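You operate a simulated robot arm through the tools that you are given. There is no shell and no other tool.

You run a simulated two-armed robot. Do the job below in one go: nothing can be reset, and whatever is moved stays where it is left.

## Task
Wipe the cake stand, set the cake on it and cover it.
Fine: dome onto the orange tape mark meanwhile; wipe with the block and put it back; seat the dome. Set down upright: loaf cake. What is to be rubbed or washed off counts as gone when no trace of it is left.

The check looks at the end state, three seconds after you hand in, the way a careful person would. Anything else that was tipped, shoved, dropped, spilled or broken makes it a failure. A push-on lid holds only when it is set on centred and level and pressed home; a screw cap is set on level and turned clockwise until tight.

## Robot
Two 7-joint arms with fingered hands on one trunk that stands fixed in place. Base frame: the origin is at the foot of the trunk, x ahead of it, y to its left, z up; the work surface is at about z = 92. Readings come in cm, degrees, newtons and seconds.
The left shoulder is at [7, 17.2, 135.2], the right one opposite. Each reaches about 115.6 cm from its shoulder. Payload 5 kg a hand.
The TCP of each hand is the grasp point between the finger pads, 4.3 cm short of the fingertips. In the tool frame z runs along the fingers and y along their closing line. The gripper opens to 14.4 cm; its body begins 5 cm behind the TCP. The gripper is a hand of 5 fingers: y runs from the thumb to the fingers, the wrist lies at [-2.1, -12.4, -22.1] in the tool frame, and closing takes about 1.5 s.
Orientation is that of the tool frame in the base frame, as a unit quaternion [x, y, z, w]. With the fingers straight down and the wrist toward the robot, the tool's x, y and z point along [0, 1, 0], [1, 0, 0] and [0, 0, -1] of the base frame.

## Interface
- The arms move only by the tool servo_tool. It takes "left_deltas", "right_deltas" or both (then of equal length, played together; a hand with none holds still); each is text: rows parted by semicolons, each of 7 numbers parted by spaces: the shift along the base's x, y, z in cm, then the turn, a rotation vector about the base's x, y, z in degrees, then the finger opening in cm, from 0 to 14.4. In form: x y z rx ry rz jaw; .... A call has 1 to 20 rows; each row shifts and turns the commanded pose from where the row before left it. A row lasts 0.2 s, in which the tool goes at most 5 cm and 8.6 degrees; a call with a longer step from one row to the next is refused whole, and so is a gripper value outside its range. A pose out of reach is approached as far as the arm can. The call stops where the force on the tool passes 50 N (or 10 N more than at its start, if that is more) or the arm is blocked; 0.2 s more then pass. Each finger travels about 4.5 cm/s and halts on what it meets, pressing with about 29 N; the grip force reading is that of the motor and also rises with nothing between the fingers. The clock runs only during rows and for 0.2 s after the last one: add rows that do not move to give the fingers time. It gives the time, the measured TCP pose, the force on the tool (base axes), the opening and the grip force at its end, in the units of the frame above (readings bear some noise), with the torque about the TCP (base axes, N m) and any sound that the robot's microphone picked up, and new pictures: "show" is both (left out), scene, wrist or none (wrist: the cameras of the hands that moved).
- Cameras (640 x 400 px; columns grow to the right, rows downward): "scene" is now at [12.13, 5.28, 158.64]; the picture's right is [0.57, -0.82, 0.00], its down [-0.46, -0.32, -0.83] and it looks along [0.68, 0.47, -0.57] (base axes); focal length 287 px, centre (320, 200). "left" rides on the left gripper at [-8.6, -10.8, -16.8] in its tool frame; the picture's right is [-0.80, -0.28, 0.53], its down [0.54, -0.73, 0.42] and it looks along [0.27, 0.63, 0.73] (tool axes); focal length 275 px, centre (320, 200). "right" rides on the right gripper at [8.6, -10.8, -16.8] in its tool frame; the picture's right is [-0.80, 0.28, -0.53], its down [-0.54, -0.73, 0.42] and it looks along [-0.27, 0.63, 0.73] (tool axes); focal length 275 px, centre (320, 200). There is no depth. A picture from a camera that has moved, and an enlarged one, comes with that camera's place and axes in the base frame and with its lens.
- slide_trunk(by): slides the trunk up (or, below 0, down) by that many cm; the arms and the scene camera ride with it, the base frame stays. It gives what a move gives, with no picture.
- grasp_type(shape, hand): the hand has 5 fingers and takes this shape, open, in about a second: jaw (thumb against the fingers, like two jaws); tri (thumb and two fingers); tip (a fingertip pinch); poke (one finger out to press); point (the index stretched); flat (the hand flat); cup (the hand cupped); fist (a fist). The gripper value then closes the fingers along that shape, each until it touches; the sizes above hold for jaw. It gives what a move gives, with no picture.
- pan_tilt(pan, tilt): turns the head with the scene camera to pan (to the left, within 86 degrees either way) and tilt (down, from -29 to 69), counted from straight ahead of the robot. It gives what a move gives, and a new picture of the scene camera.
- enlarge(camera, box): a new picture of the part [left, top, right, bottom] of that camera's present view, enlarged. The clock stands still meanwhile.
- sign_off(): hands the job in; it is judged then, once.

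Places have to be worked out from the pictures, the camera data and where the tool is seen. Open the grippers and draw the arms clear of the work before you hand the job in, unless the task says otherwise.

The tools are called after "Request:" as a command line: name --argument value ..., lists and objects as JSON in quotes. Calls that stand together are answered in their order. servo_tool: Moves the arms, as the interface text tells. Its arguments: {"type":"object","properties":{"left_deltas":{"type":"string"},"right_deltas":{"type":"string"},"show":{"type":"string","enum":["both","scene","wrist","none"]}},"required":[]} The other tools are called the same way: slide_trunk (by) moves the trunk up or down; grasp_type (shape, hand) gives the hand a shape; pan_tilt (pan, tilt) turns the head that bears the scene camera; enlarge (camera, box) takes an enlarged picture of a part of a camera's view; sign_off () hands the job in.

At the start:

```text
clock: 0.0
left_ee_pos: [54.54, 64.68, 128.23]
left_ee_rot: [0.707, 0.707, -0.001, 0.0]
left_ft_force: [0.6, 0.4, -0.4]
left_torque: [0.0, 0.0, -0.03]
left_finger_gap: 14.37
left_gripper_force: 0.0
left_shape: jaw
right_ee_pos: [84.1, 2.21, 126.13]
right_ee_rot: [0.707, 0.707, 0.0, 0.0]
right_ft_force: [0.2, 0.5, 0.1]
right_torque: [0.01, 0.03, -0.05]
right_finger_gap: 14.38
right_gripper_force: 0.0
right_shape: jaw
trunk travel left (down, up): [-45.0, 49.0]
head pan, tilt (commanded): [34.7, 34.4]
```

scene: 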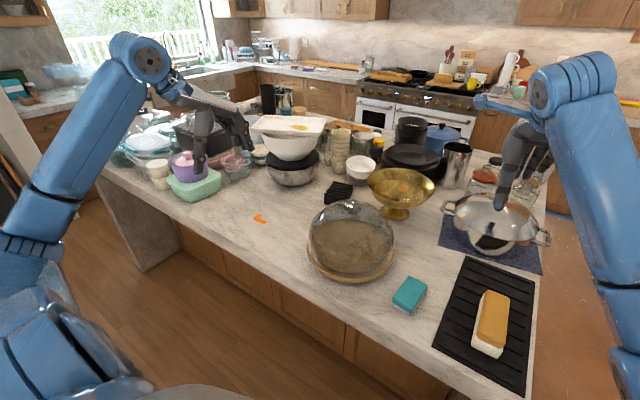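
right: 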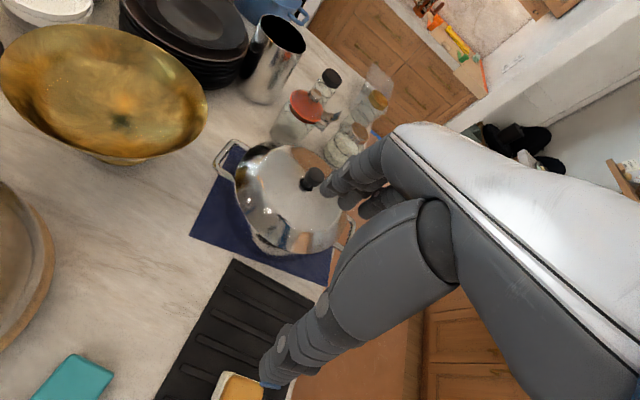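
left: 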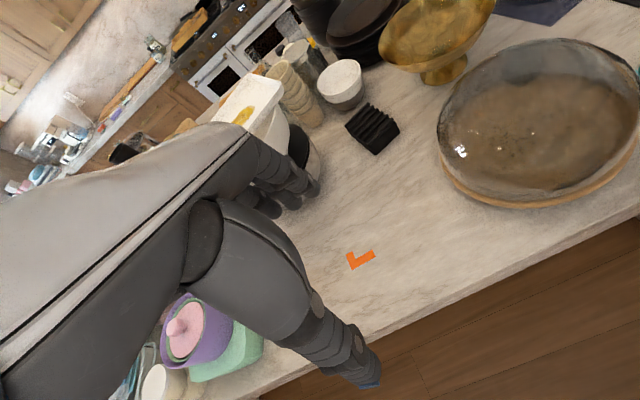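

The scene shows a glass dome on a wooden-edged stand, a teal block (sponge), an orange tape mark and a loaf cake on a black rack. I'll enlarge these areas to see details before moving.

Request:
enlarge --camera "scene" --box '[240, 180, 440, 305]'

Request:
enlarge --camera "scene" --box '[380, 230, 560, 400]'

Request:
enlarge --camera "left" --box '[400, 20, 640, 220]'

```text
3.20 times, centred on (340, 242) of scene
camera zoom: at [12.13, 5.28, 158.64], right [0.57, -0.82, 0.0], down [-0.46, -0.32, -0.83], along [0.68, 0.47, -0.57], focal length 918 px, centre (256, 64)
```

zoom: 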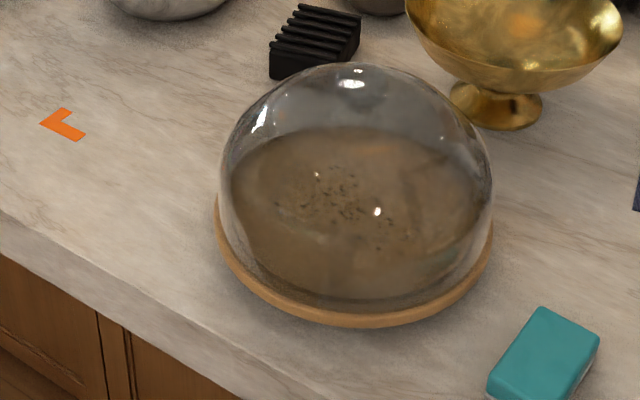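

```text
2.35 times, centred on (470, 315) of scene
camera zoom: at [12.13, 5.28, 158.64], right [0.57, -0.82, 0.0], down [-0.46, -0.32, -0.83], along [0.68, 0.47, -0.57], focal length 675 px, centre (-33, -71)
```

zoom: 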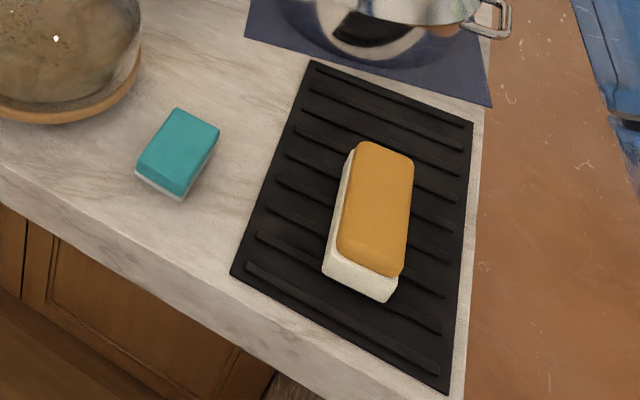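

```text
2.00 times, centred on (520, 120) of left
camera zoom: at [43.69, 55.86, 145.05], right [-0.28, -0.8, -0.53], down [-0.73, 0.54, -0.42], along [0.63, 0.27, -0.73], focal length 551 px, centre (-80, 360)
```

zoom: 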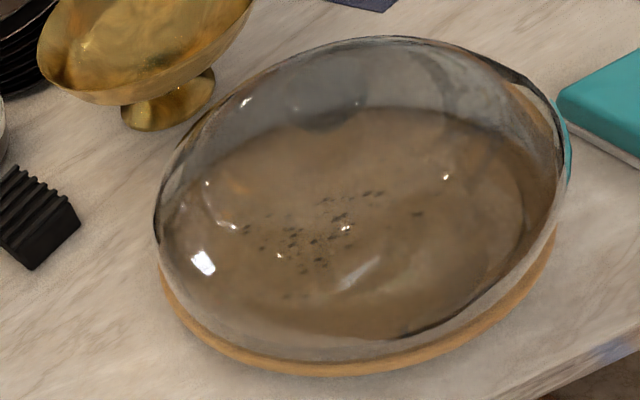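

The dome appears to be around [72, 36] and the mark around [69, 72]. I need to know whether the dome has a knob, so I'll zoom on its top from both cameras.

Request:
enlarge --camera "scene" --box '[300, 190, 400, 252]'

Request:
enlarge --camera "left" --box '[440, 40, 640, 165]'

Request:
enlarge --camera "scene" --box '[295, 245, 415, 320]'

```text
6.40 times, centred on (350, 221) of scene
camera zoom: at [12.13, 5.28, 158.64], right [0.57, -0.82, 0.0], down [-0.46, -0.32, -0.83], along [0.68, 0.47, -0.57], focal length 1836 px, centre (128, 66)
```

zoom: 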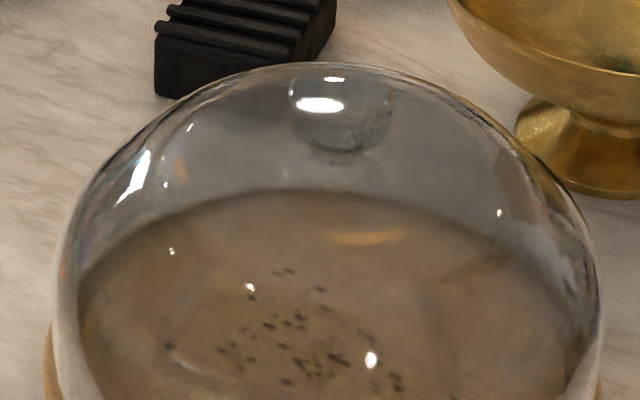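

```text
3.20 times, centred on (540, 102) of left
camera zoom: at [43.69, 55.86, 145.05], right [-0.28, -0.8, -0.53], down [-0.73, 0.54, -0.42], along [0.63, 0.27, -0.73], focal length 881 px, centre (-384, 512)
```

zoom: 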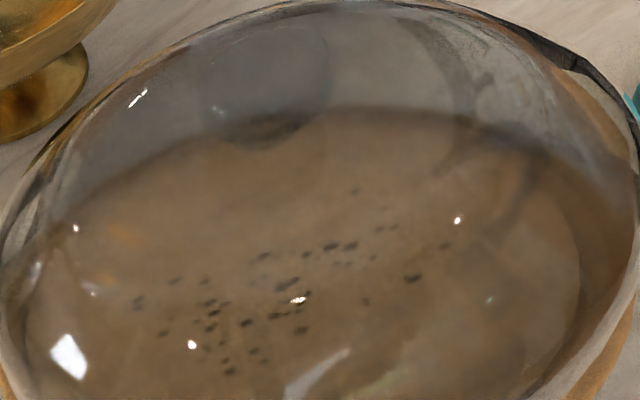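

```text
5.33 times, centred on (355, 282) of scene
camera zoom: at [12.13, 5.28, 158.64], right [0.57, -0.82, 0.0], down [-0.46, -0.32, -0.83], along [0.68, 0.47, -0.57], focal length 1530 px, centre (133, -240)
```

zoom: 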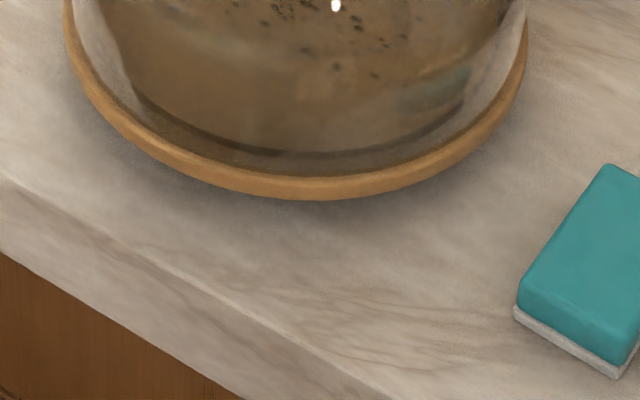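

A clear glass knob sits on the dome's top; triangulating both cameras puts it near [71.6, 35, 112]. I'll bring the left hand above it, well clear, to look closer.

Request:
servo_tool --left_deltas "2 -3.3 0.3 0 0 0 14.4; 2 -3.3 0.3 0 0 0 14.4; 2 -3.3 0.3 0 0 0 14.4; 2 -3.3 0.3 0 0 0 14.4; 2 -3.3 0 0 0 0 14.4; 2 -3.3 0 0 0 0 14.4; 2 -3.3 0 0 0 0 14.4; 2 -3.3 0 0 0 0 14.4; 1 -3.2 0 0 0 0 14.4" --show "both"

Request:
pan_tilt --pan 25 --tilt 40

```text
clock: 2.0
left_ee_pos: [71.59, 34.9, 129.63]
left_ee_rot: [0.707, 0.707, 0.0, -0.001]
left_ft_force: [0.0, -0.9, 0.3]
left_torque: [0.03, 0.0, 0.0]
left_finger_gap: 14.39
left_gripper_force: 0.1
left_shape: jaw
right_ee_pos: [84.05, 2.06, 126.34]
right_ee_rot: [0.707, 0.707, 0.001, 0.0]
right_ft_force: [0.3, 0.2, 0.2]
right_torque: [0.05, -0.02, 0.0]
right_finger_gap: 14.38
right_gripper_force: 0.0
right_shape: jaw
trunk travel left (down, up): [-45.0, 49.0]
head pan, tilt (commanded): [34.7, 34.4]
camera scene: at [12.12, 5.02, 158.66], right [0.57, -0.82, 0.0], down [-0.46, -0.32, -0.83], along [0.68, 0.47, -0.56], focal length 287 px, centre (320, 200)
camera left: at [60.73, 26.09, 146.37], right [-0.28, -0.8, -0.54], down [-0.73, 0.54, -0.42], along [0.63, 0.27, -0.73], focal length 275 px, centre (320, 200)
```

scene: 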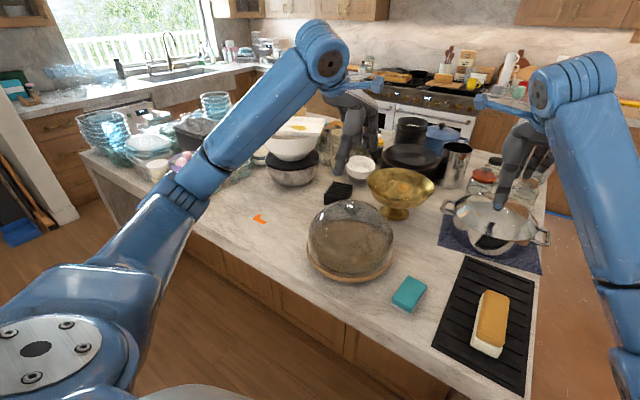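
left: 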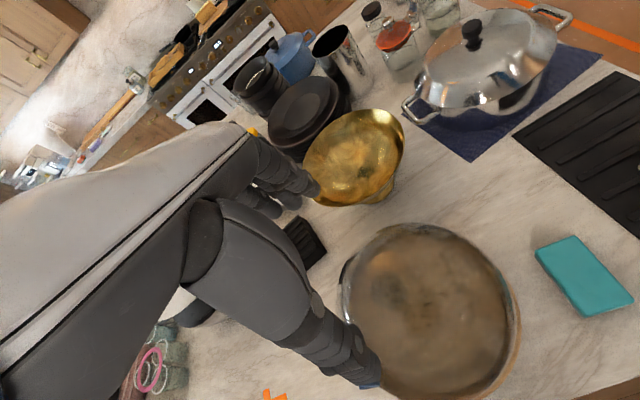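

```text
clock: 2.7
left_ee_pos: [71.46, 35.27, 129.58]
left_ee_rot: [0.707, 0.707, 0.0, 0.0]
left_ft_force: [0.1, 0.4, 0.1]
left_torque: [0.0, 0.0, 0.01]
left_finger_gap: 14.38
left_gripper_force: 0.1
left_shape: jaw
right_ee_pos: [84.11, 2.28, 126.16]
right_ee_rot: [0.707, 0.707, 0.0, 0.0]
right_ft_force: [0.1, 0.0, 1.5]
right_torque: [0.03, -0.02, 0.0]
right_finger_gap: 14.37
right_gripper_force: 0.1
right_shape: jaw
trunk travel left (down, up): [-45.0, 49.0]
head pan, tilt (commanded): [25.0, 40.0]
camera scene: at [12.59, 3.83, 157.79], right [0.42, -0.91, 0.0], down [-0.58, -0.27, -0.77], along [0.69, 0.32, -0.64], focal length 287 px, centre (320, 200)
```

scene: 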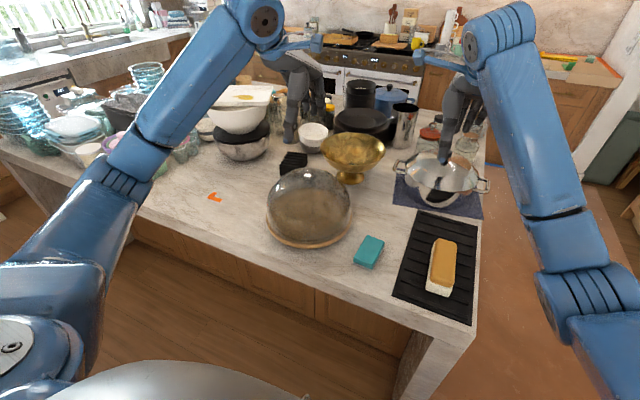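

The left hand hovers high above the dome. I'll zoom in on the dome from both cameras to locate the knob precisely.

Request:
enlarge --camera "left" --box '[330, 215, 530, 400]'

Request:
enlarge --camera "scene" --box '[250, 155, 370, 255]'

```text
2.16 times, centred on (430, 308) of left
camera zoom: at [60.75, 26.36, 146.28], right [-0.28, -0.8, -0.53], down [-0.73, 0.54, -0.42], along [0.63, 0.27, -0.73], focal length 595 px, centre (82, -32)
```

zoom: 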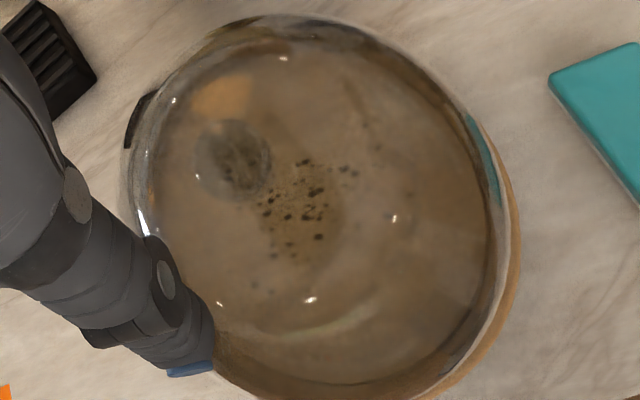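

```text
4.00 times, centred on (310, 205) of scene
camera zoom: at [12.59, 3.83, 157.79], right [0.42, -0.91, 0.0], down [-0.58, -0.27, -0.77], along [0.69, 0.32, -0.64], focal length 1147 px, centre (360, 180)
```

zoom: 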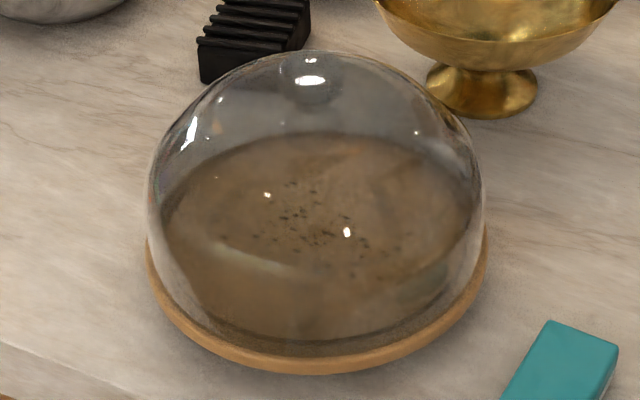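

The knob seems to centre at about [72.1, 34.9, 111], but its profile is unclear. I'll raise both arms and lower the trunk so the head camera sees the dome, stand and cake from the side.

Request:
servo_tool --left_deltas "-1 1 5 0 0 0 14.4; -1 1 5 0 0 0 14.4; -1 1 5 0 0 0 14.4; -1 1 4.5 0 0 0 14.4; -1 1 4.5 0 0 0 14.4; -1 1 3 0 0 0 14.4" --right_deltas "-2 -1 4.5 0 0 0 14.4; -2 -1 4.5 0 0 0 14.4; -2 -1 4.5 0 0 0 14.4; -2 -1 4.5 0 0 0 14.4; -2 -1 4.5 0 0 0 14.4; -2 -1 4.5 0 0 0 14.4" --show "none"

```text
refused: row 1 steps farther than a row can; nothing moved
```

The step was slightly over 5 cm; I'll use smaller steps.

Request:
servo_tool --left_deltas "-1 1 4.5 0 0 0 14.4; -1 1 4.5 0 0 0 14.4; -1 1 4.5 0 0 0 14.4; -1 1 4.5 0 0 0 14.4; -1 1 4.5 0 0 0 14.4; -1 1 4 0 0 0 14.4" --right_deltas "-1.5 -1 4.4 0 0 0 14.4; -1.5 -1 4.4 0 0 0 14.4; -1.5 -1 4.4 0 0 0 14.4; -1.5 -1 4.4 0 0 0 14.4; -1.5 -1 4.4 0 0 0 14.4; -1.5 -1 4.4 0 0 0 14.4" --show "none"

```text
clock: 4.1
left_ee_pos: [65.09, 40.85, 156.15]
left_ee_rot: [0.707, 0.707, 0.001, 0.0]
left_ft_force: [-1.7, -0.4, 1.1]
left_torque: [0.01, -0.1, 0.01]
left_finger_gap: 14.42
left_gripper_force: 0.1
left_shape: jaw
right_ee_pos: [74.5, -4.14, 152.87]
right_ee_rot: [0.707, 0.707, 0.0, 0.0]
right_ft_force: [-1.8, 0.3, -0.7]
right_torque: [0.0, -0.04, -0.01]
right_finger_gap: 14.39
right_gripper_force: 0.1
right_shape: jaw
trunk travel left (down, up): [-45.0, 49.0]
head pan, tilt (commanded): [25.0, 40.0]
```

Both hands are at about z 153–156. Now I lower the trunk by 26 cm, which keeps the hands well above everything.

Request:
slide_trunk --by -26

Request:
pan_tilt --pan 20 --tilt 22

```text
clock: 6.8
left_ee_pos: [65.37, 41.04, 129.9]
left_ee_rot: [0.707, 0.707, -0.001, 0.0]
left_ft_force: [-0.3, -0.3, 0.5]
left_torque: [0.03, 0.0, -0.02]
left_finger_gap: 14.39
left_gripper_force: 0.1
left_shape: jaw
right_ee_pos: [75.0, -4.0, 126.78]
right_ee_rot: [0.707, 0.707, 0.0, 0.0]
right_ft_force: [0.0, -0.7, 0.5]
right_torque: [-0.03, 0.02, 0.0]
right_finger_gap: 14.38
right_gripper_force: 0.1
right_shape: jaw
trunk travel left (down, up): [-19.0, 75.0]
head pan, tilt (commanded): [25.0, 40.0]
```

```text
clock: 7.6
left_ee_pos: [65.47, 40.99, 130.08]
left_ee_rot: [0.707, 0.707, 0.0, -0.001]
left_ft_force: [-0.7, -0.3, 0.6]
left_torque: [0.0, -0.02, 0.0]
left_finger_gap: 14.38
left_gripper_force: 0.1
left_shape: jaw
right_ee_pos: [74.99, -4.02, 126.57]
right_ee_rot: [0.707, 0.707, -0.001, 0.0]
right_ft_force: [0.5, 0.3, 0.1]
right_torque: [-0.05, 0.03, 0.02]
right_finger_gap: 14.38
right_gripper_force: 0.1
right_shape: jaw
trunk travel left (down, up): [-19.0, 75.0]
head pan, tilt (commanded): [20.0, 22.0]
camera scene: at [13.6, 3.4, 134.6], right [0.34, -0.94, 0.0], down [-0.35, -0.13, -0.93], along [0.87, 0.32, -0.38], focal length 287 px, centre (320, 200)
```

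scene: 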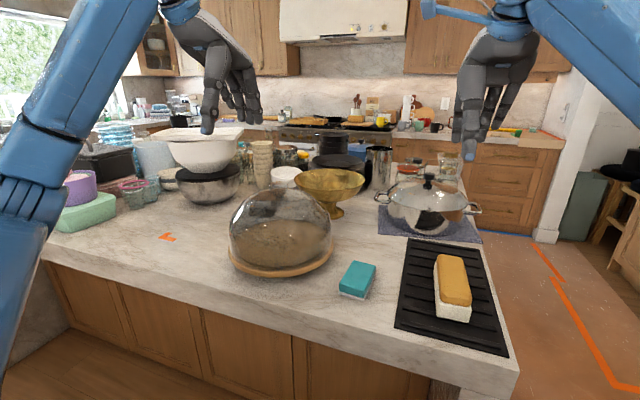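

The lower view now shows the dome in profile. I'll zoom on the dome, the cake and the sponge.

Request:
enlarge --camera "scene" --box '[220, 175, 348, 285]'

Request:
enlarge --camera "scene" --box '[395, 230, 515, 360]'

Request:
enlarge --camera "scene" --box '[320, 250, 400, 310]'

```text
3.64 times, centred on (284, 230) of scene
camera zoom: at [13.6, 3.4, 134.6], right [0.34, -0.94, 0.0], down [-0.35, -0.13, -0.93], along [0.87, 0.32, -0.38], focal length 1043 px, centre (451, 91)
```

zoom: 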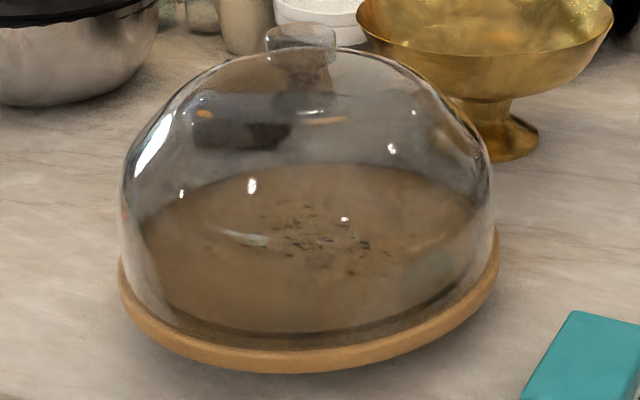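

```text
3.08 times, centred on (455, 295) of scene
camera zoom: at [13.6, 3.4, 134.6], right [0.34, -0.94, 0.0], down [-0.35, -0.13, -0.93], along [0.87, 0.32, -0.38], focal length 883 px, centre (-95, -92)
```

zoom: 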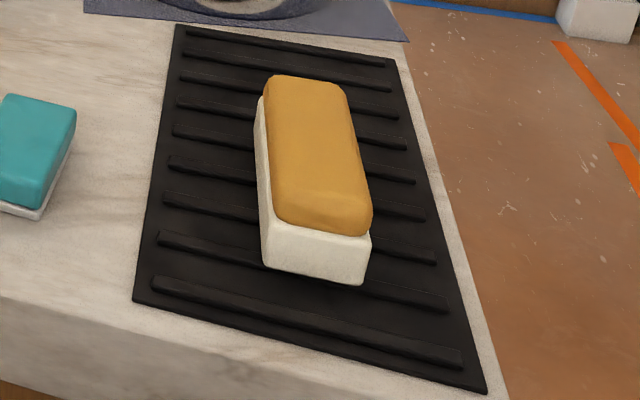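

```text
6.67 times, centred on (360, 280) of scene
camera zoom: at [13.6, 3.4, 134.6], right [0.34, -0.94, 0.0], down [-0.35, -0.13, -0.93], along [0.87, 0.32, -0.38], focal length 1912 px, centre (53, -333)
```

zoom: 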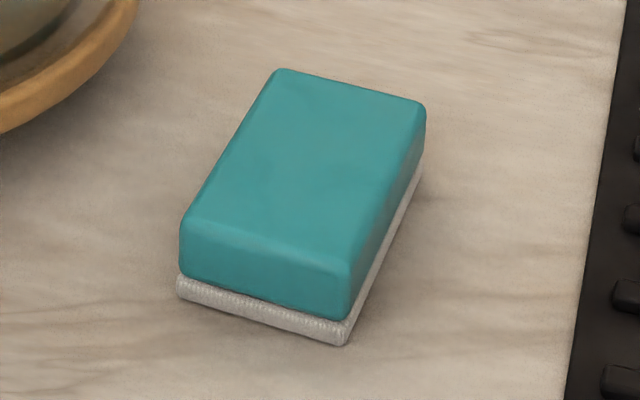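

The knob is a squat glass cylinder on top of the dome. I'll zoom in further on the knob to measure its height and width.

Request:
enlarge --camera "scene" --box '[255, 170, 331, 218]'

Request:
enlarge --camera "scene" --box '[220, 230, 348, 290]'

```text
8.33 times, centred on (293, 194) of scene
camera zoom: at [13.6, 3.4, 134.6], right [0.34, -0.94, 0.0], down [-0.35, -0.13, -0.93], along [0.87, 0.32, -0.38], focal length 2390 px, centre (545, 250)
```

zoom: 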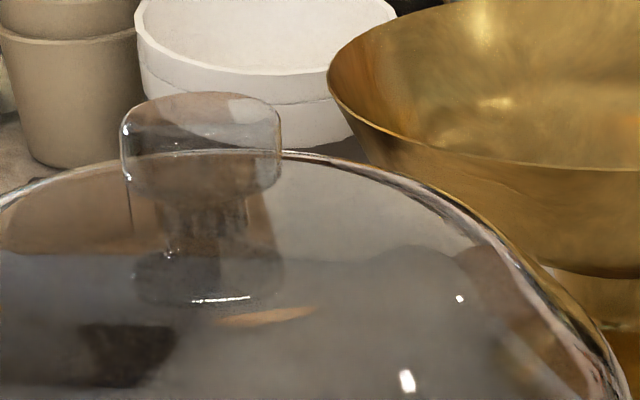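

```text
5.00 times, centred on (284, 260) of scene
camera zoom: at [13.6, 3.4, 134.6], right [0.34, -0.94, 0.0], down [-0.35, -0.13, -0.93], along [0.87, 0.32, -0.38], focal length 1434 px, centre (500, -100)
```

zoom: 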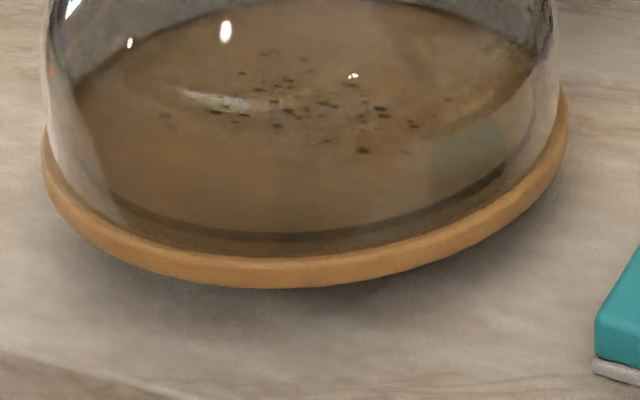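

Now it is clear: the knob has a cap about 4.6 cm wide (z ≈ 110.3–112.3) on a short neck, dome top ≈ 109.5, and the stand's rim is near z ≈ 96.7. The cake is about 12×6×7 cm at [67.7, -5.5]; the sponge is about 9.7×5.7×3 cm at [67, 13.6]. I'll raise the trunk again before working.

Request:
slide_trunk --by 20

Request:
pan_tilt --pan 27 --tilt 38

```text
clock: 9.8
left_ee_pos: [65.4, 40.9, 149.86]
left_ee_rot: [0.707, 0.708, 0.0, 0.0]
left_ft_force: [-0.8, -0.3, -0.4]
left_torque: [-0.02, -0.03, 0.03]
left_finger_gap: 14.37
left_gripper_force: 0.0
left_shape: jaw
right_ee_pos: [74.97, -3.87, 146.56]
right_ee_rot: [0.707, 0.707, 0.0, 0.0]
right_ft_force: [0.0, -0.2, 0.2]
right_torque: [-0.03, -0.01, 0.0]
right_finger_gap: 14.36
right_gripper_force: 0.1
right_shape: jaw
trunk travel left (down, up): [-39.0, 55.0]
head pan, tilt (commanded): [20.0, 22.0]
```

```text
clock: 10.6
left_ee_pos: [65.44, 40.86, 149.9]
left_ee_rot: [0.708, 0.706, 0.0, 0.0]
left_ft_force: [0.7, 0.4, -0.4]
left_torque: [-0.03, 0.04, -0.01]
left_finger_gap: 14.38
left_gripper_force: 0.0
left_shape: jaw
right_ee_pos: [74.94, -4.08, 146.57]
right_ee_rot: [0.707, 0.707, 0.0, 0.0]
right_ft_force: [0.2, -0.5, -0.1]
right_torque: [0.03, -0.02, 0.0]
right_finger_gap: 14.38
right_gripper_force: 0.1
right_shape: jaw
trunk travel left (down, up): [-39.0, 55.0]
head pan, tilt (commanded): [27.0, 38.0]
camera scene: at [12.58, 4.14, 152.09], right [0.45, -0.89, 0.0], down [-0.55, -0.28, -0.79], along [0.7, 0.36, -0.62], focal length 287 px, centre (320, 200)
```

scene: 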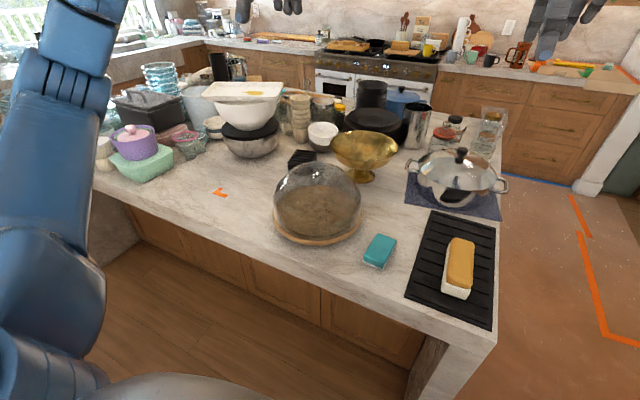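

Next the left hand goes above the knob at about z 120, keeping a wide opening, and I check from both cameras.

Request:
servo_tool --left_deltas "0.96 -0.84 -4.27 0 0 0 14.4; 0.96 -0.84 -4.27 0 0 0 14.4; 0.96 -0.84 -4.27 0 0 0 14.4; 0.96 -0.84 -4.27 0 0 0 12; 0.96 -0.84 -4.27 0 0 0 10; 0.96 -0.84 -4.27 0 0 0 9; 0.94 -0.84 -4.27 0 0 0 9; 0 0 0 0 0 0 9" --show "both"

Request:
enlarge --camera "scene" --box '[270, 100, 370, 200]'

Request:
enlarge --camera "left" --box '[240, 180, 480, 400]'

```text
clock: 12.3
left_ee_pos: [72.06, 35.01, 120.02]
left_ee_rot: [0.707, 0.707, -0.001, 0.0]
left_ft_force: [-0.4, -0.6, 0.3]
left_torque: [-0.03, -0.01, -0.05]
left_finger_gap: 9.05
left_gripper_force: 0.1
left_shape: jaw
right_ee_pos: [74.88, -3.99, 146.78]
right_ee_rot: [0.707, 0.707, 0.0, 0.0]
right_ft_force: [0.1, 0.1, 0.2]
right_torque: [0.01, -0.03, -0.02]
right_finger_gap: 14.37
right_gripper_force: 0.1
right_shape: jaw
trunk travel left (down, up): [-39.0, 55.0]
head pan, tilt (commanded): [27.0, 38.0]
camera scene: at [12.51, 4.13, 152.09], right [0.45, -0.89, 0.0], down [-0.55, -0.28, -0.79], along [0.7, 0.36, -0.62], focal length 287 px, centre (320, 200)
camera left: at [61.37, 26.26, 136.84], right [-0.28, -0.8, -0.53], down [-0.73, 0.54, -0.42], along [0.63, 0.27, -0.73], focal length 275 px, centre (320, 200)
```

scene: 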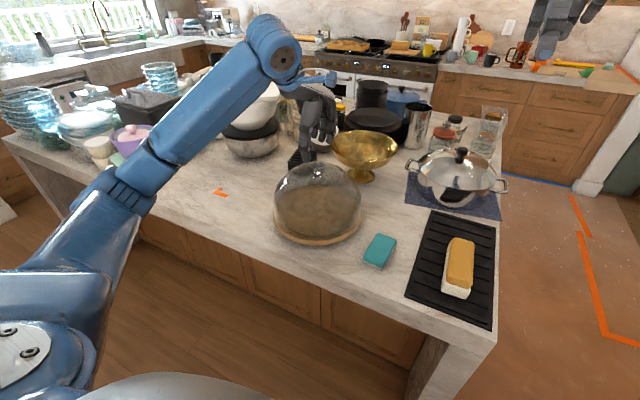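
left: 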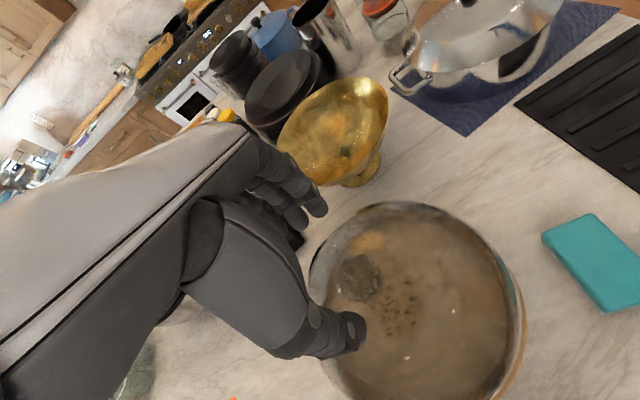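

```text
4.00 times, centred on (320, 150) of scene
camera zoom: at [12.51, 4.13, 152.09], right [0.45, -0.89, 0.0], down [-0.55, -0.28, -0.79], along [0.7, 0.36, -0.62], focal length 1147 px, centre (320, 400)
```

zoom: 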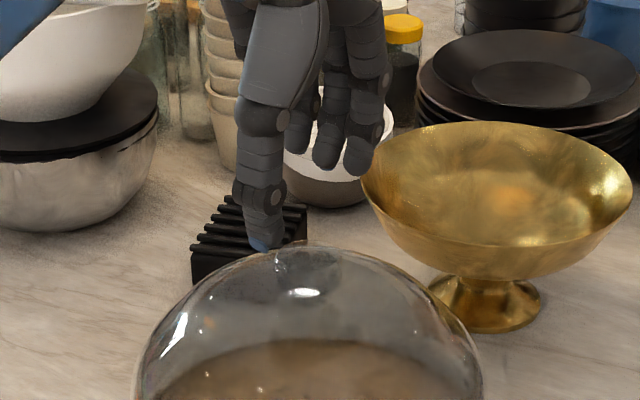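

```text
1.82 times, centred on (360, 290) of left
camera zoom: at [61.37, 26.26, 136.84], right [-0.28, -0.8, -0.53], down [-0.73, 0.54, -0.42], along [0.63, 0.27, -0.73], focal length 500 px, centre (247, 36)
```

zoom: 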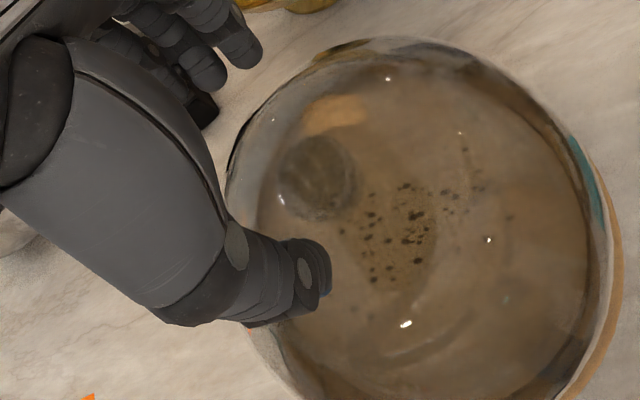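

The thumb and fingers straddle the knob properly. I'll lower to z ≈ 114.5 so the fingertips sit just around the cap, then look.

Request:
servo_tool --left_deltas "0 0 -2 0 0 0 9; 0 0 -1.5 0 0 0 9; 0 0 -1.2 0 0 0 9; 0 0 -0.8 0 0 0 9; 0 0 0 0 0 0 9" --show "wrist"

Request:
enlarge --camera "scene" --box '[280, 130, 360, 200]'

Request:
enlarge --camera "left" --box '[260, 180, 420, 360]'

```text
clock: 13.6
left_ee_pos: [72.08, 35.0, 114.58]
left_ee_rot: [0.707, 0.707, 0.0, -0.001]
left_ft_force: [0.3, -1.0, -0.5]
left_torque: [0.04, -0.03, 0.02]
left_finger_gap: 9.05
left_gripper_force: 0.0
left_shape: jaw
right_ee_pos: [74.96, -3.98, 146.77]
right_ee_rot: [0.707, 0.707, 0.0, 0.0]
right_ft_force: [-0.7, 0.6, -0.2]
right_torque: [-0.02, -0.02, 0.01]
right_finger_gap: 14.39
right_gripper_force: 0.0
right_shape: jaw
trunk travel left (down, up): [-39.0, 55.0]
head pan, tilt (commanded): [27.0, 38.0]
camera left: at [61.27, 26.23, 131.36], right [-0.28, -0.8, -0.53], down [-0.73, 0.54, -0.42], along [0.63, 0.27, -0.73], focal length 275 px, centre (320, 200)
```

left: 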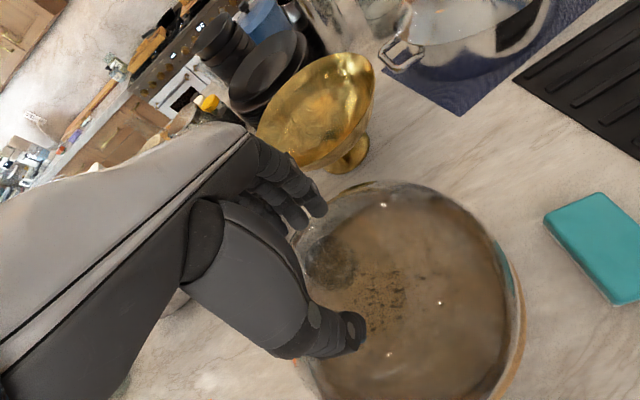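

```text
5.71 times, centred on (320, 165) of scene
camera zoom: at [12.54, 4.12, 152.09], right [0.45, -0.89, 0.0], down [-0.55, -0.28, -0.79], along [0.7, 0.36, -0.62], focal length 1639 px, centre (320, 400)
```

zoom: 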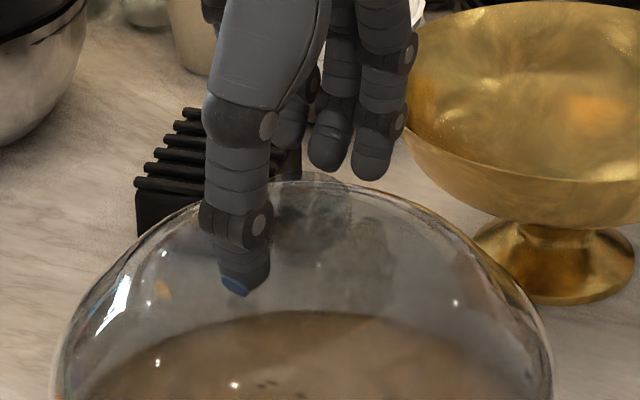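

```text
2.22 times, centred on (340, 270) of left
camera zoom: at [61.27, 26.23, 131.36], right [-0.28, -0.8, -0.53], down [-0.73, 0.54, -0.42], along [0.63, 0.27, -0.73], focal length 612 px, centre (276, 44)
```

zoom: 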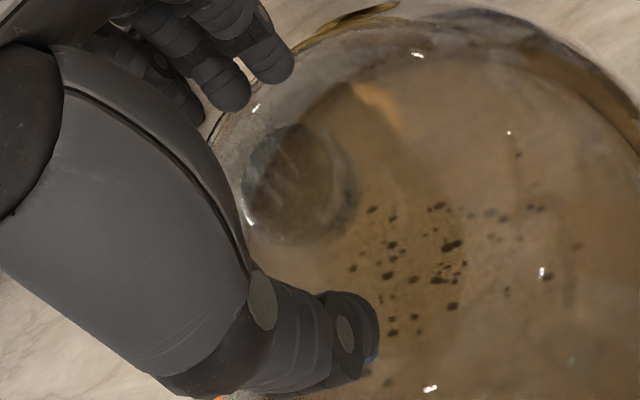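

The knob lies between thumb and fingers. I'll close gradually at this height and watch the forces.

Request:
servo_tool --left_deltas "0 0 -0.3 0 0 0 8; 0 0 0 0 0 0 7; 0 0 0 0 0 0 6; 0 0 0 0 0 0 5; 0 0 0 0 0 0 4; 0 0 0 0 0 0 3.5; 0 0 0 0 0 0 3; 0 0 0 0 0 0 3; 0 0 0 0 0 0 3" --show "wrist"

Request:
enlarge --camera "scene" --box '[280, 130, 360, 200]'

Request:
enlarge --camera "left" --box '[260, 180, 420, 360]'

```text
clock: 15.6
left_ee_pos: [72.0, 35.01, 114.26]
left_ee_rot: [0.707, 0.707, 0.0, 0.0]
left_ft_force: [-3.1, 1.1, -0.1]
left_torque: [-0.03, 0.04, -0.03]
left_finger_gap: 3.7
left_gripper_force: 29.3
left_shape: jaw
right_ee_pos: [74.95, -3.91, 146.64]
right_ee_rot: [0.707, 0.707, 0.0, 0.0]
right_ft_force: [-0.2, 0.6, 0.5]
right_torque: [0.01, 0.01, -0.03]
right_finger_gap: 14.4
right_gripper_force: 0.0
right_shape: jaw
trunk travel left (down, up): [-39.0, 55.0]
head pan, tilt (commanded): [27.0, 38.0]
camera left: at [61.24, 26.27, 131.04], right [-0.28, -0.8, -0.53], down [-0.73, 0.54, -0.42], along [0.63, 0.27, -0.73], focal length 275 px, centre (320, 200)
```

left: 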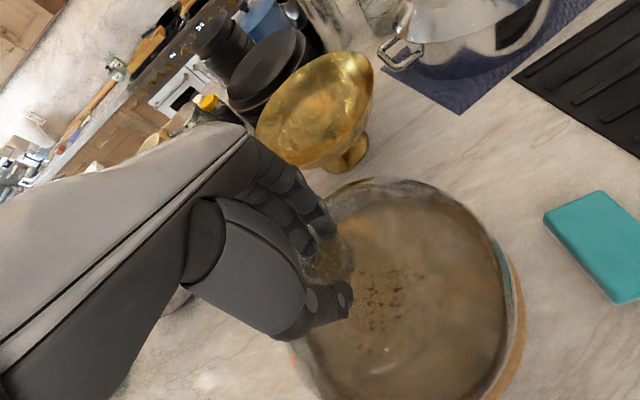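

```text
5.71 times, centred on (320, 165) of scene
camera zoom: at [12.53, 4.15, 152.09], right [0.45, -0.89, 0.0], down [-0.55, -0.28, -0.79], along [0.7, 0.36, -0.62], focal length 1639 px, centre (320, 400)
```

zoom: 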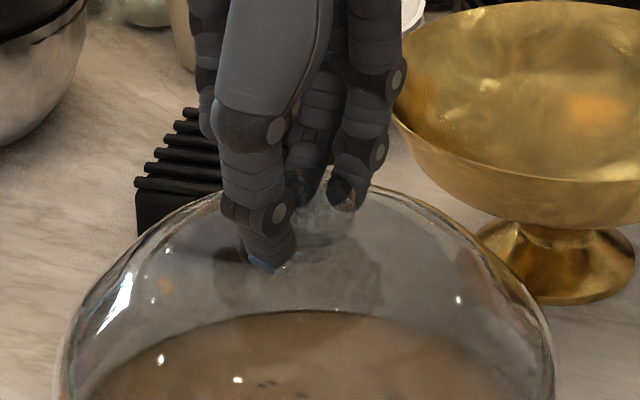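

```text
2.22 times, centred on (340, 270) of left
camera zoom: at [61.24, 26.27, 131.04], right [-0.28, -0.8, -0.53], down [-0.73, 0.54, -0.42], along [0.63, 0.27, -0.73], focal length 612 px, centre (276, 44)
```

zoom: 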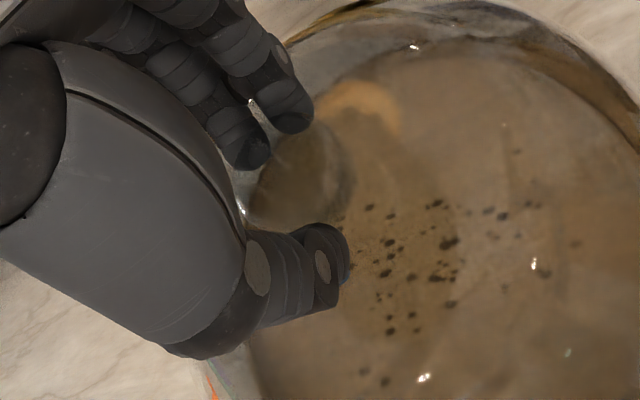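

The grip halted at 3.7 cm with 29 N, so it holds the knob. I'll lift gently by 2 cm and read the load.

Request:
servo_tool --left_deltas "0 0 0.5 0 0 0 2.5; 0 0 0.5 0 0 0 2.5; 0 0 0.5 0 0 0 2.5; 0 0 0.5 0 0 0 2.5; 0 0 0 0 0 0 2.5" --show "both"

Request:
enlarge --camera "scene" --box '[260, 140, 380, 250]'

```text
clock: 16.8
left_ee_pos: [72.09, 35.05, 116.16]
left_ee_rot: [0.708, 0.707, -0.001, -0.001]
left_ft_force: [0.4, -0.3, -4.9]
left_torque: [0.01, 0.01, 0.03]
left_finger_gap: 3.65
left_gripper_force: 29.1
left_shape: jaw
right_ee_pos: [74.92, -4.01, 146.59]
right_ee_rot: [0.707, 0.707, 0.001, -0.001]
right_ft_force: [-0.2, -0.6, 0.2]
right_torque: [-0.02, 0.0, -0.01]
right_finger_gap: 14.36
right_gripper_force: 0.0
right_shape: jaw
trunk travel left (down, up): [-39.0, 55.0]
head pan, tilt (commanded): [27.0, 38.0]
camera scene: at [12.6, 4.17, 152.08], right [0.45, -0.89, 0.0], down [-0.55, -0.28, -0.79], along [0.7, 0.36, -0.62], focal length 287 px, centre (320, 200)
camera left: at [61.33, 26.32, 133.0], right [-0.28, -0.8, -0.53], down [-0.73, 0.54, -0.42], along [0.63, 0.27, -0.73], focal length 275 px, centre (320, 200)
```

scene: 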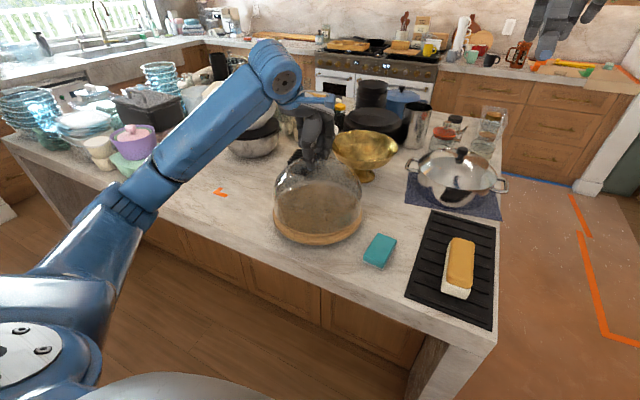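
left: 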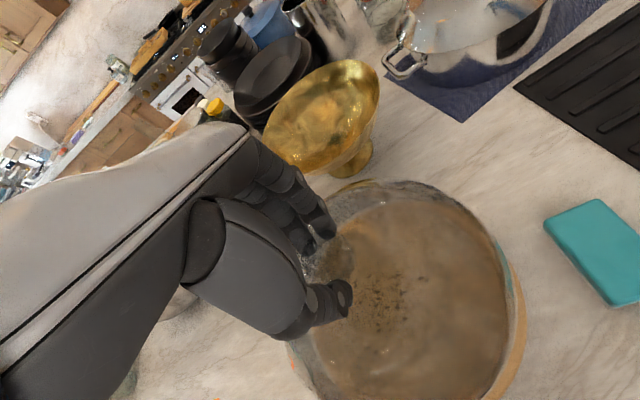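

```text
3.64 times, centred on (320, 195) of scene
camera zoom: at [12.6, 4.17, 152.08], right [0.45, -0.89, 0.0], down [-0.55, -0.28, -0.79], along [0.7, 0.36, -0.62], focal length 1043 px, centre (320, 218)
```

zoom: 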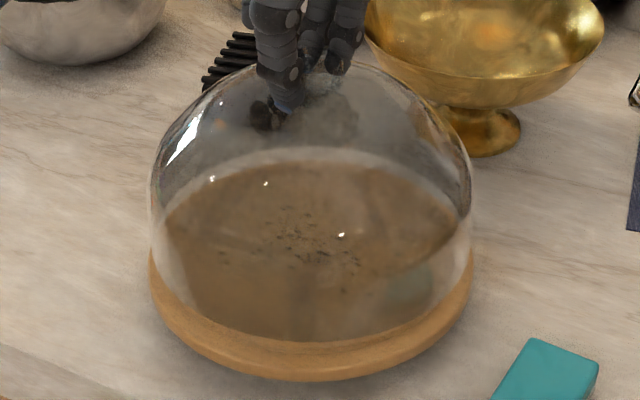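

The dome hangs freely (about 0.5 kg) and the stand stays put. I'll lift it to z ≈ 121 and carry it over toward the tape mark.

Request:
servo_tool --left_deltas "0 0 1.5 0 0 0 2.5; 0 0 1.8 0 0 0 2.5; 0 0 1.8 0 0 0 2.5; 0 1 0.8 0 0 0 2.5; 0 2 0 0 0 0 2.5; -0.2 3 0 0 0 0 2.5; -0.2 3 0 0 0 0 2.5; -0.2 3 0 0 0 0 2.5; -0.2 3 0 0 0 0 2.5; -0.2 3 0 0 0 0 2.5; -0.2 3 0 0 0 0 2.5; -0.2 3 0 0 0 0 2.5; -0.2 3 0 0 0 0 2.5; -0.2 3 0 0 0 0 2.5; -0.2 3 0 0 0 0 2.5; 0 2 0 0 0 0 2.5; 0 1.7 0 0 0 0 2.5; 0 0 0 0 0 0 2.5" --show "both"

Request:
pan_tilt --pan 40 --tilt 40

```text
clock: 20.6
left_ee_pos: [70.18, 72.0, 121.95]
left_ee_rot: [0.708, 0.707, 0.0, 0.0]
left_ft_force: [-0.5, 0.7, -5.6]
left_torque: [0.06, 0.0, 0.0]
left_finger_gap: 3.61
left_gripper_force: 28.9
left_shape: jaw
right_ee_pos: [75.09, -3.86, 146.64]
right_ee_rot: [0.707, 0.707, 0.0, -0.001]
right_ft_force: [0.6, -0.8, -0.5]
right_torque: [0.01, 0.03, 0.01]
right_finger_gap: 14.38
right_gripper_force: 0.0
right_shape: jaw
trunk travel left (down, up): [-39.0, 55.0]
head pan, tilt (commanded): [27.0, 38.0]
camera scene: at [12.6, 4.19, 152.08], right [0.45, -0.89, 0.0], down [-0.55, -0.28, -0.79], along [0.7, 0.36, -0.62], focal length 287 px, centre (320, 200)
camera left: at [59.28, 63.17, 138.74], right [-0.28, -0.8, -0.53], down [-0.73, 0.54, -0.42], along [0.63, 0.27, -0.73], focal length 275 px, centre (320, 200)
```

scene: 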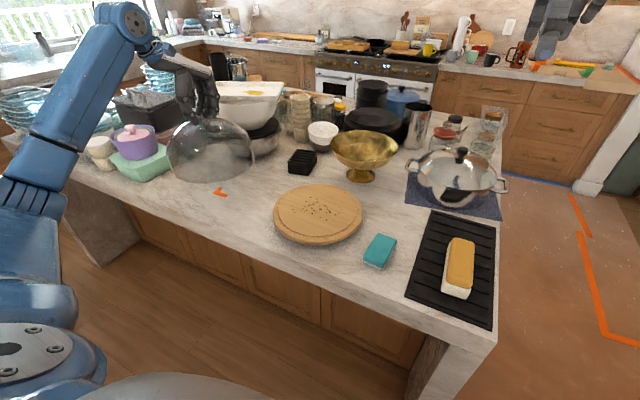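
left: 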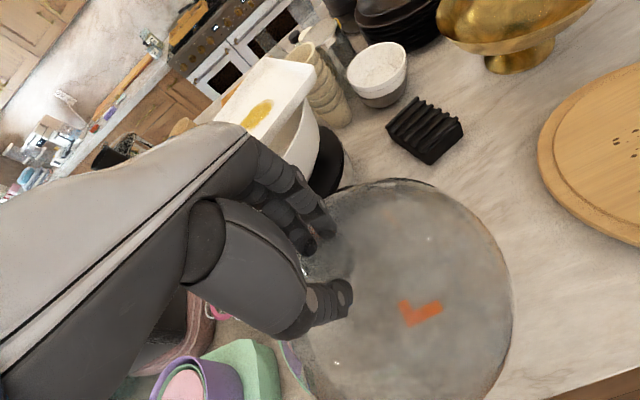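

```text
clock: 21.3
left_ee_pos: [70.09, 71.86, 121.99]
left_ee_rot: [0.707, 0.707, -0.001, 0.0]
left_ft_force: [0.6, 1.0, -5.3]
left_torque: [-0.01, -0.04, 0.01]
left_finger_gap: 3.61
left_gripper_force: 28.4
left_shape: jaw
right_ee_pos: [75.03, -3.99, 146.74]
right_ee_rot: [0.707, 0.707, 0.0, 0.0]
right_ft_force: [0.2, -0.9, 0.3]
right_torque: [-0.02, -0.02, -0.03]
right_finger_gap: 14.38
right_gripper_force: 0.2
right_shape: jaw
trunk travel left (down, up): [-39.0, 55.0]
head pan, tilt (commanded): [40.0, 40.0]
camera scene: at [11.44, 5.74, 151.78], right [0.64, -0.77, 0.0], down [-0.49, -0.41, -0.77], along [0.59, 0.49, -0.64], focal length 287 px, centre (320, 200)
```

scene: 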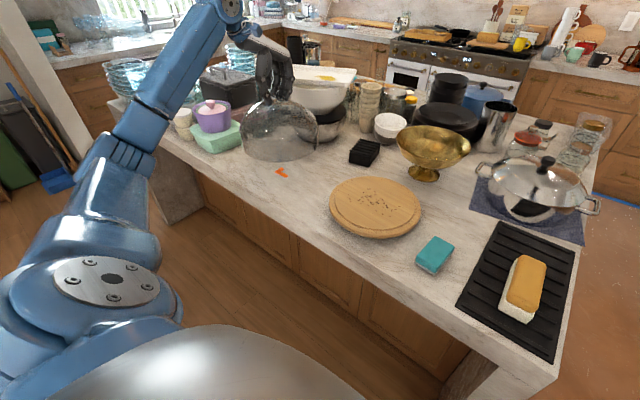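

The dome is held over the tape mark. I'll zoom to check clearance to the bowl and mint box before lowering.

Request:
enlarge --camera "scene" --box '[190, 80, 370, 200]'

Request:
enlarge --camera "scene" --box '[320, 165, 430, 245]'

```text
3.33 times, centred on (280, 140) of scene
camera zoom: at [11.44, 5.74, 151.78], right [0.64, -0.77, 0.0], down [-0.49, -0.41, -0.77], along [0.59, 0.49, -0.64], focal length 956 px, centre (453, 400)
```

zoom: 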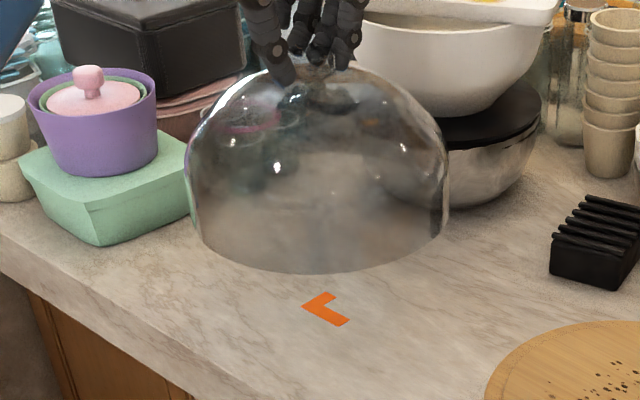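

```text
5.00 times, centred on (375, 205) of scene
camera zoom: at [11.44, 5.74, 151.78], right [0.64, -0.77, 0.0], down [-0.49, -0.41, -0.77], along [0.59, 0.49, -0.64], focal length 1434 px, centre (45, 175)
```

zoom: 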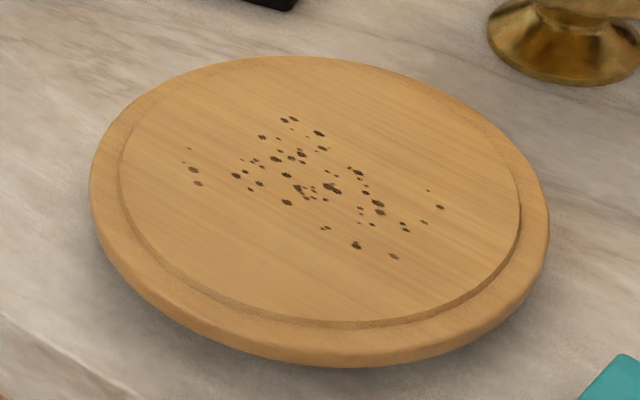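

Clearances are good (bowl ~8 cm, box ~15 cm, table edge ~2.5 cm). I'll lower to TCP z ≈ 112.5 and then feel for contact in small steps.

Request:
servo_tool --left_deltas "-0.2 0 -2 0 0 0 2.5; -0.2 0 -2 0 0 0 2.5; 0 0 -2 0 0 0 2.5; 0 0 -1.5 0 0 0 2.5; 0 0 -1 0 0 0 2.5; 0 0 -0.8 0 0 0 2.5; 0 0 0 0 0 0 2.5" --show "scene"

Request:
enlarge --camera "scene" --box '[190, 80, 370, 200]'

```text
clock: 22.9
left_ee_pos: [69.8, 71.69, 112.72]
left_ee_rot: [0.707, 0.707, 0.0, 0.0]
left_ft_force: [0.3, 0.3, -4.6]
left_torque: [-0.01, 0.01, -0.01]
left_finger_gap: 3.62
left_gripper_force: 28.7
left_shape: jaw
right_ee_pos: [75.05, -3.99, 146.73]
right_ee_rot: [0.707, 0.707, 0.0, 0.001]
right_ft_force: [0.7, 0.6, 0.6]
right_torque: [0.04, 0.02, 0.01]
right_finger_gap: 14.39
right_gripper_force: 0.0
right_shape: jaw
trunk travel left (down, up): [-39.0, 55.0]
head pan, tilt (commanded): [40.0, 40.0]
camera scene: at [11.43, 5.74, 151.78], right [0.64, -0.77, 0.0], down [-0.49, -0.41, -0.77], along [0.59, 0.49, -0.64], focal length 287 px, centre (320, 200)
```

scene: 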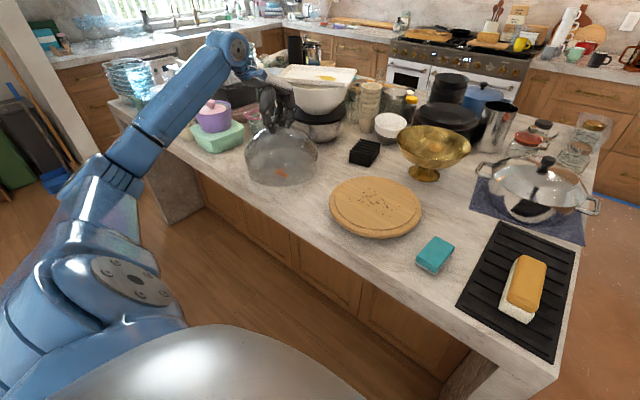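

```text
3.33 times, centred on (280, 140) of scene
camera zoom: at [11.43, 5.74, 151.78], right [0.64, -0.77, 0.0], down [-0.49, -0.41, -0.77], along [0.59, 0.49, -0.64], focal length 956 px, centre (453, 400)
```

zoom: 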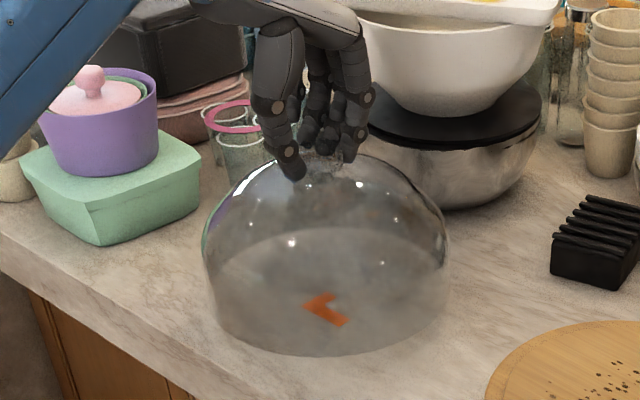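

The dome is now almost on the table with the mark inside its footprint. I'll lower slowly in 0.25 cm steps to feel for contact.

Request:
servo_tool --left_deltas "0 0 -0.25 0 0 0 2.5; 0 0 -0.25 0 0 0 2.5; 0 0 -0.25 0 0 0 2.5; 0 0 -0.25 0 0 0 2.5; 0 0 0 0 0 0 2.5" --show "none"

```text
clock: 24.1
left_ee_pos: [69.73, 71.67, 111.75]
left_ee_rot: [0.707, 0.707, 0.0, -0.001]
left_ft_force: [-0.7, 0.3, -5.3]
left_torque: [0.03, -0.02, 0.01]
left_finger_gap: 3.59
left_gripper_force: 28.8
left_shape: jaw
right_ee_pos: [75.03, -3.91, 146.66]
right_ee_rot: [0.707, 0.707, 0.0, 0.001]
right_ft_force: [0.4, 0.9, -0.6]
right_torque: [-0.03, 0.0, 0.0]
right_finger_gap: 14.39
right_gripper_force: 0.0
right_shape: jaw
trunk travel left (down, up): [-39.0, 55.0]
head pan, tilt (commanded): [40.0, 40.0]
```

Still hanging freely; I continue down slowly.

Request:
servo_tool --left_deltas "0 0 -0.2 0 0 0 2.5; 0 0 -0.2 0 0 0 2.5; 0 0 -0.2 0 0 0 2.5; 0 0 0 0 0 0 2.5" --show "none"

```text
clock: 25.1
left_ee_pos: [69.71, 71.84, 111.09]
left_ee_rot: [0.707, 0.707, 0.001, 0.0]
left_ft_force: [-0.4, -0.1, -4.6]
left_torque: [-0.03, -0.02, -0.01]
left_finger_gap: 3.61
left_gripper_force: 29.3
left_shape: jaw
right_ee_pos: [75.06, -3.85, 146.7]
right_ee_rot: [0.707, 0.707, -0.001, 0.0]
right_ft_force: [-0.1, -0.3, 0.3]
right_torque: [0.02, 0.02, -0.04]
right_finger_gap: 14.41
right_gripper_force: 0.1
right_shape: jaw
trunk travel left (down, up): [-39.0, 55.0]
head pan, tilt (commanded): [40.0, 40.0]
```

No contact yet; I keep lowering in fine steps.

Request:
servo_tool --left_deltas "0 0 -0.2 0 0 0 2.5; 0 0 -0.2 0 0 0 2.5; 0 0 0 0 0 0 2.5" --show "none"

Request:
enlarge --camera "scene" --box '[230, 140, 340, 210]'

```text
clock: 25.9
left_ee_pos: [69.65, 71.88, 110.84]
left_ee_rot: [0.707, 0.707, 0.0, -0.001]
left_ft_force: [0.4, -0.1, -4.6]
left_torque: [0.01, 0.02, 0.02]
left_finger_gap: 3.61
left_gripper_force: 28.8
left_shape: jaw
right_ee_pos: [75.04, -3.97, 146.73]
right_ee_rot: [0.707, 0.707, 0.0, 0.0]
right_ft_force: [-0.4, -0.1, -0.9]
right_torque: [0.02, 0.04, -0.02]
right_finger_gap: 14.39
right_gripper_force: 0.1
right_shape: jaw
trunk travel left (down, up): [-39.0, 55.0]
head pan, tilt (commanded): [40.0, 40.0]
```

```text
5.71 times, centred on (285, 175) of scene
camera zoom: at [11.43, 5.75, 151.78], right [0.64, -0.77, 0.0], down [-0.49, -0.41, -0.77], along [0.59, 0.49, -0.64], focal length 1639 px, centre (520, 343)
```

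zoom: 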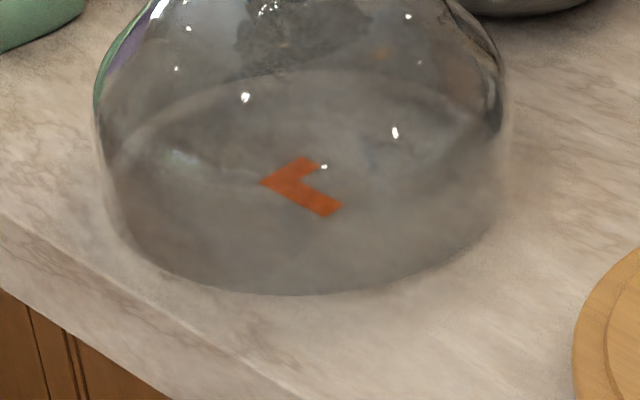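

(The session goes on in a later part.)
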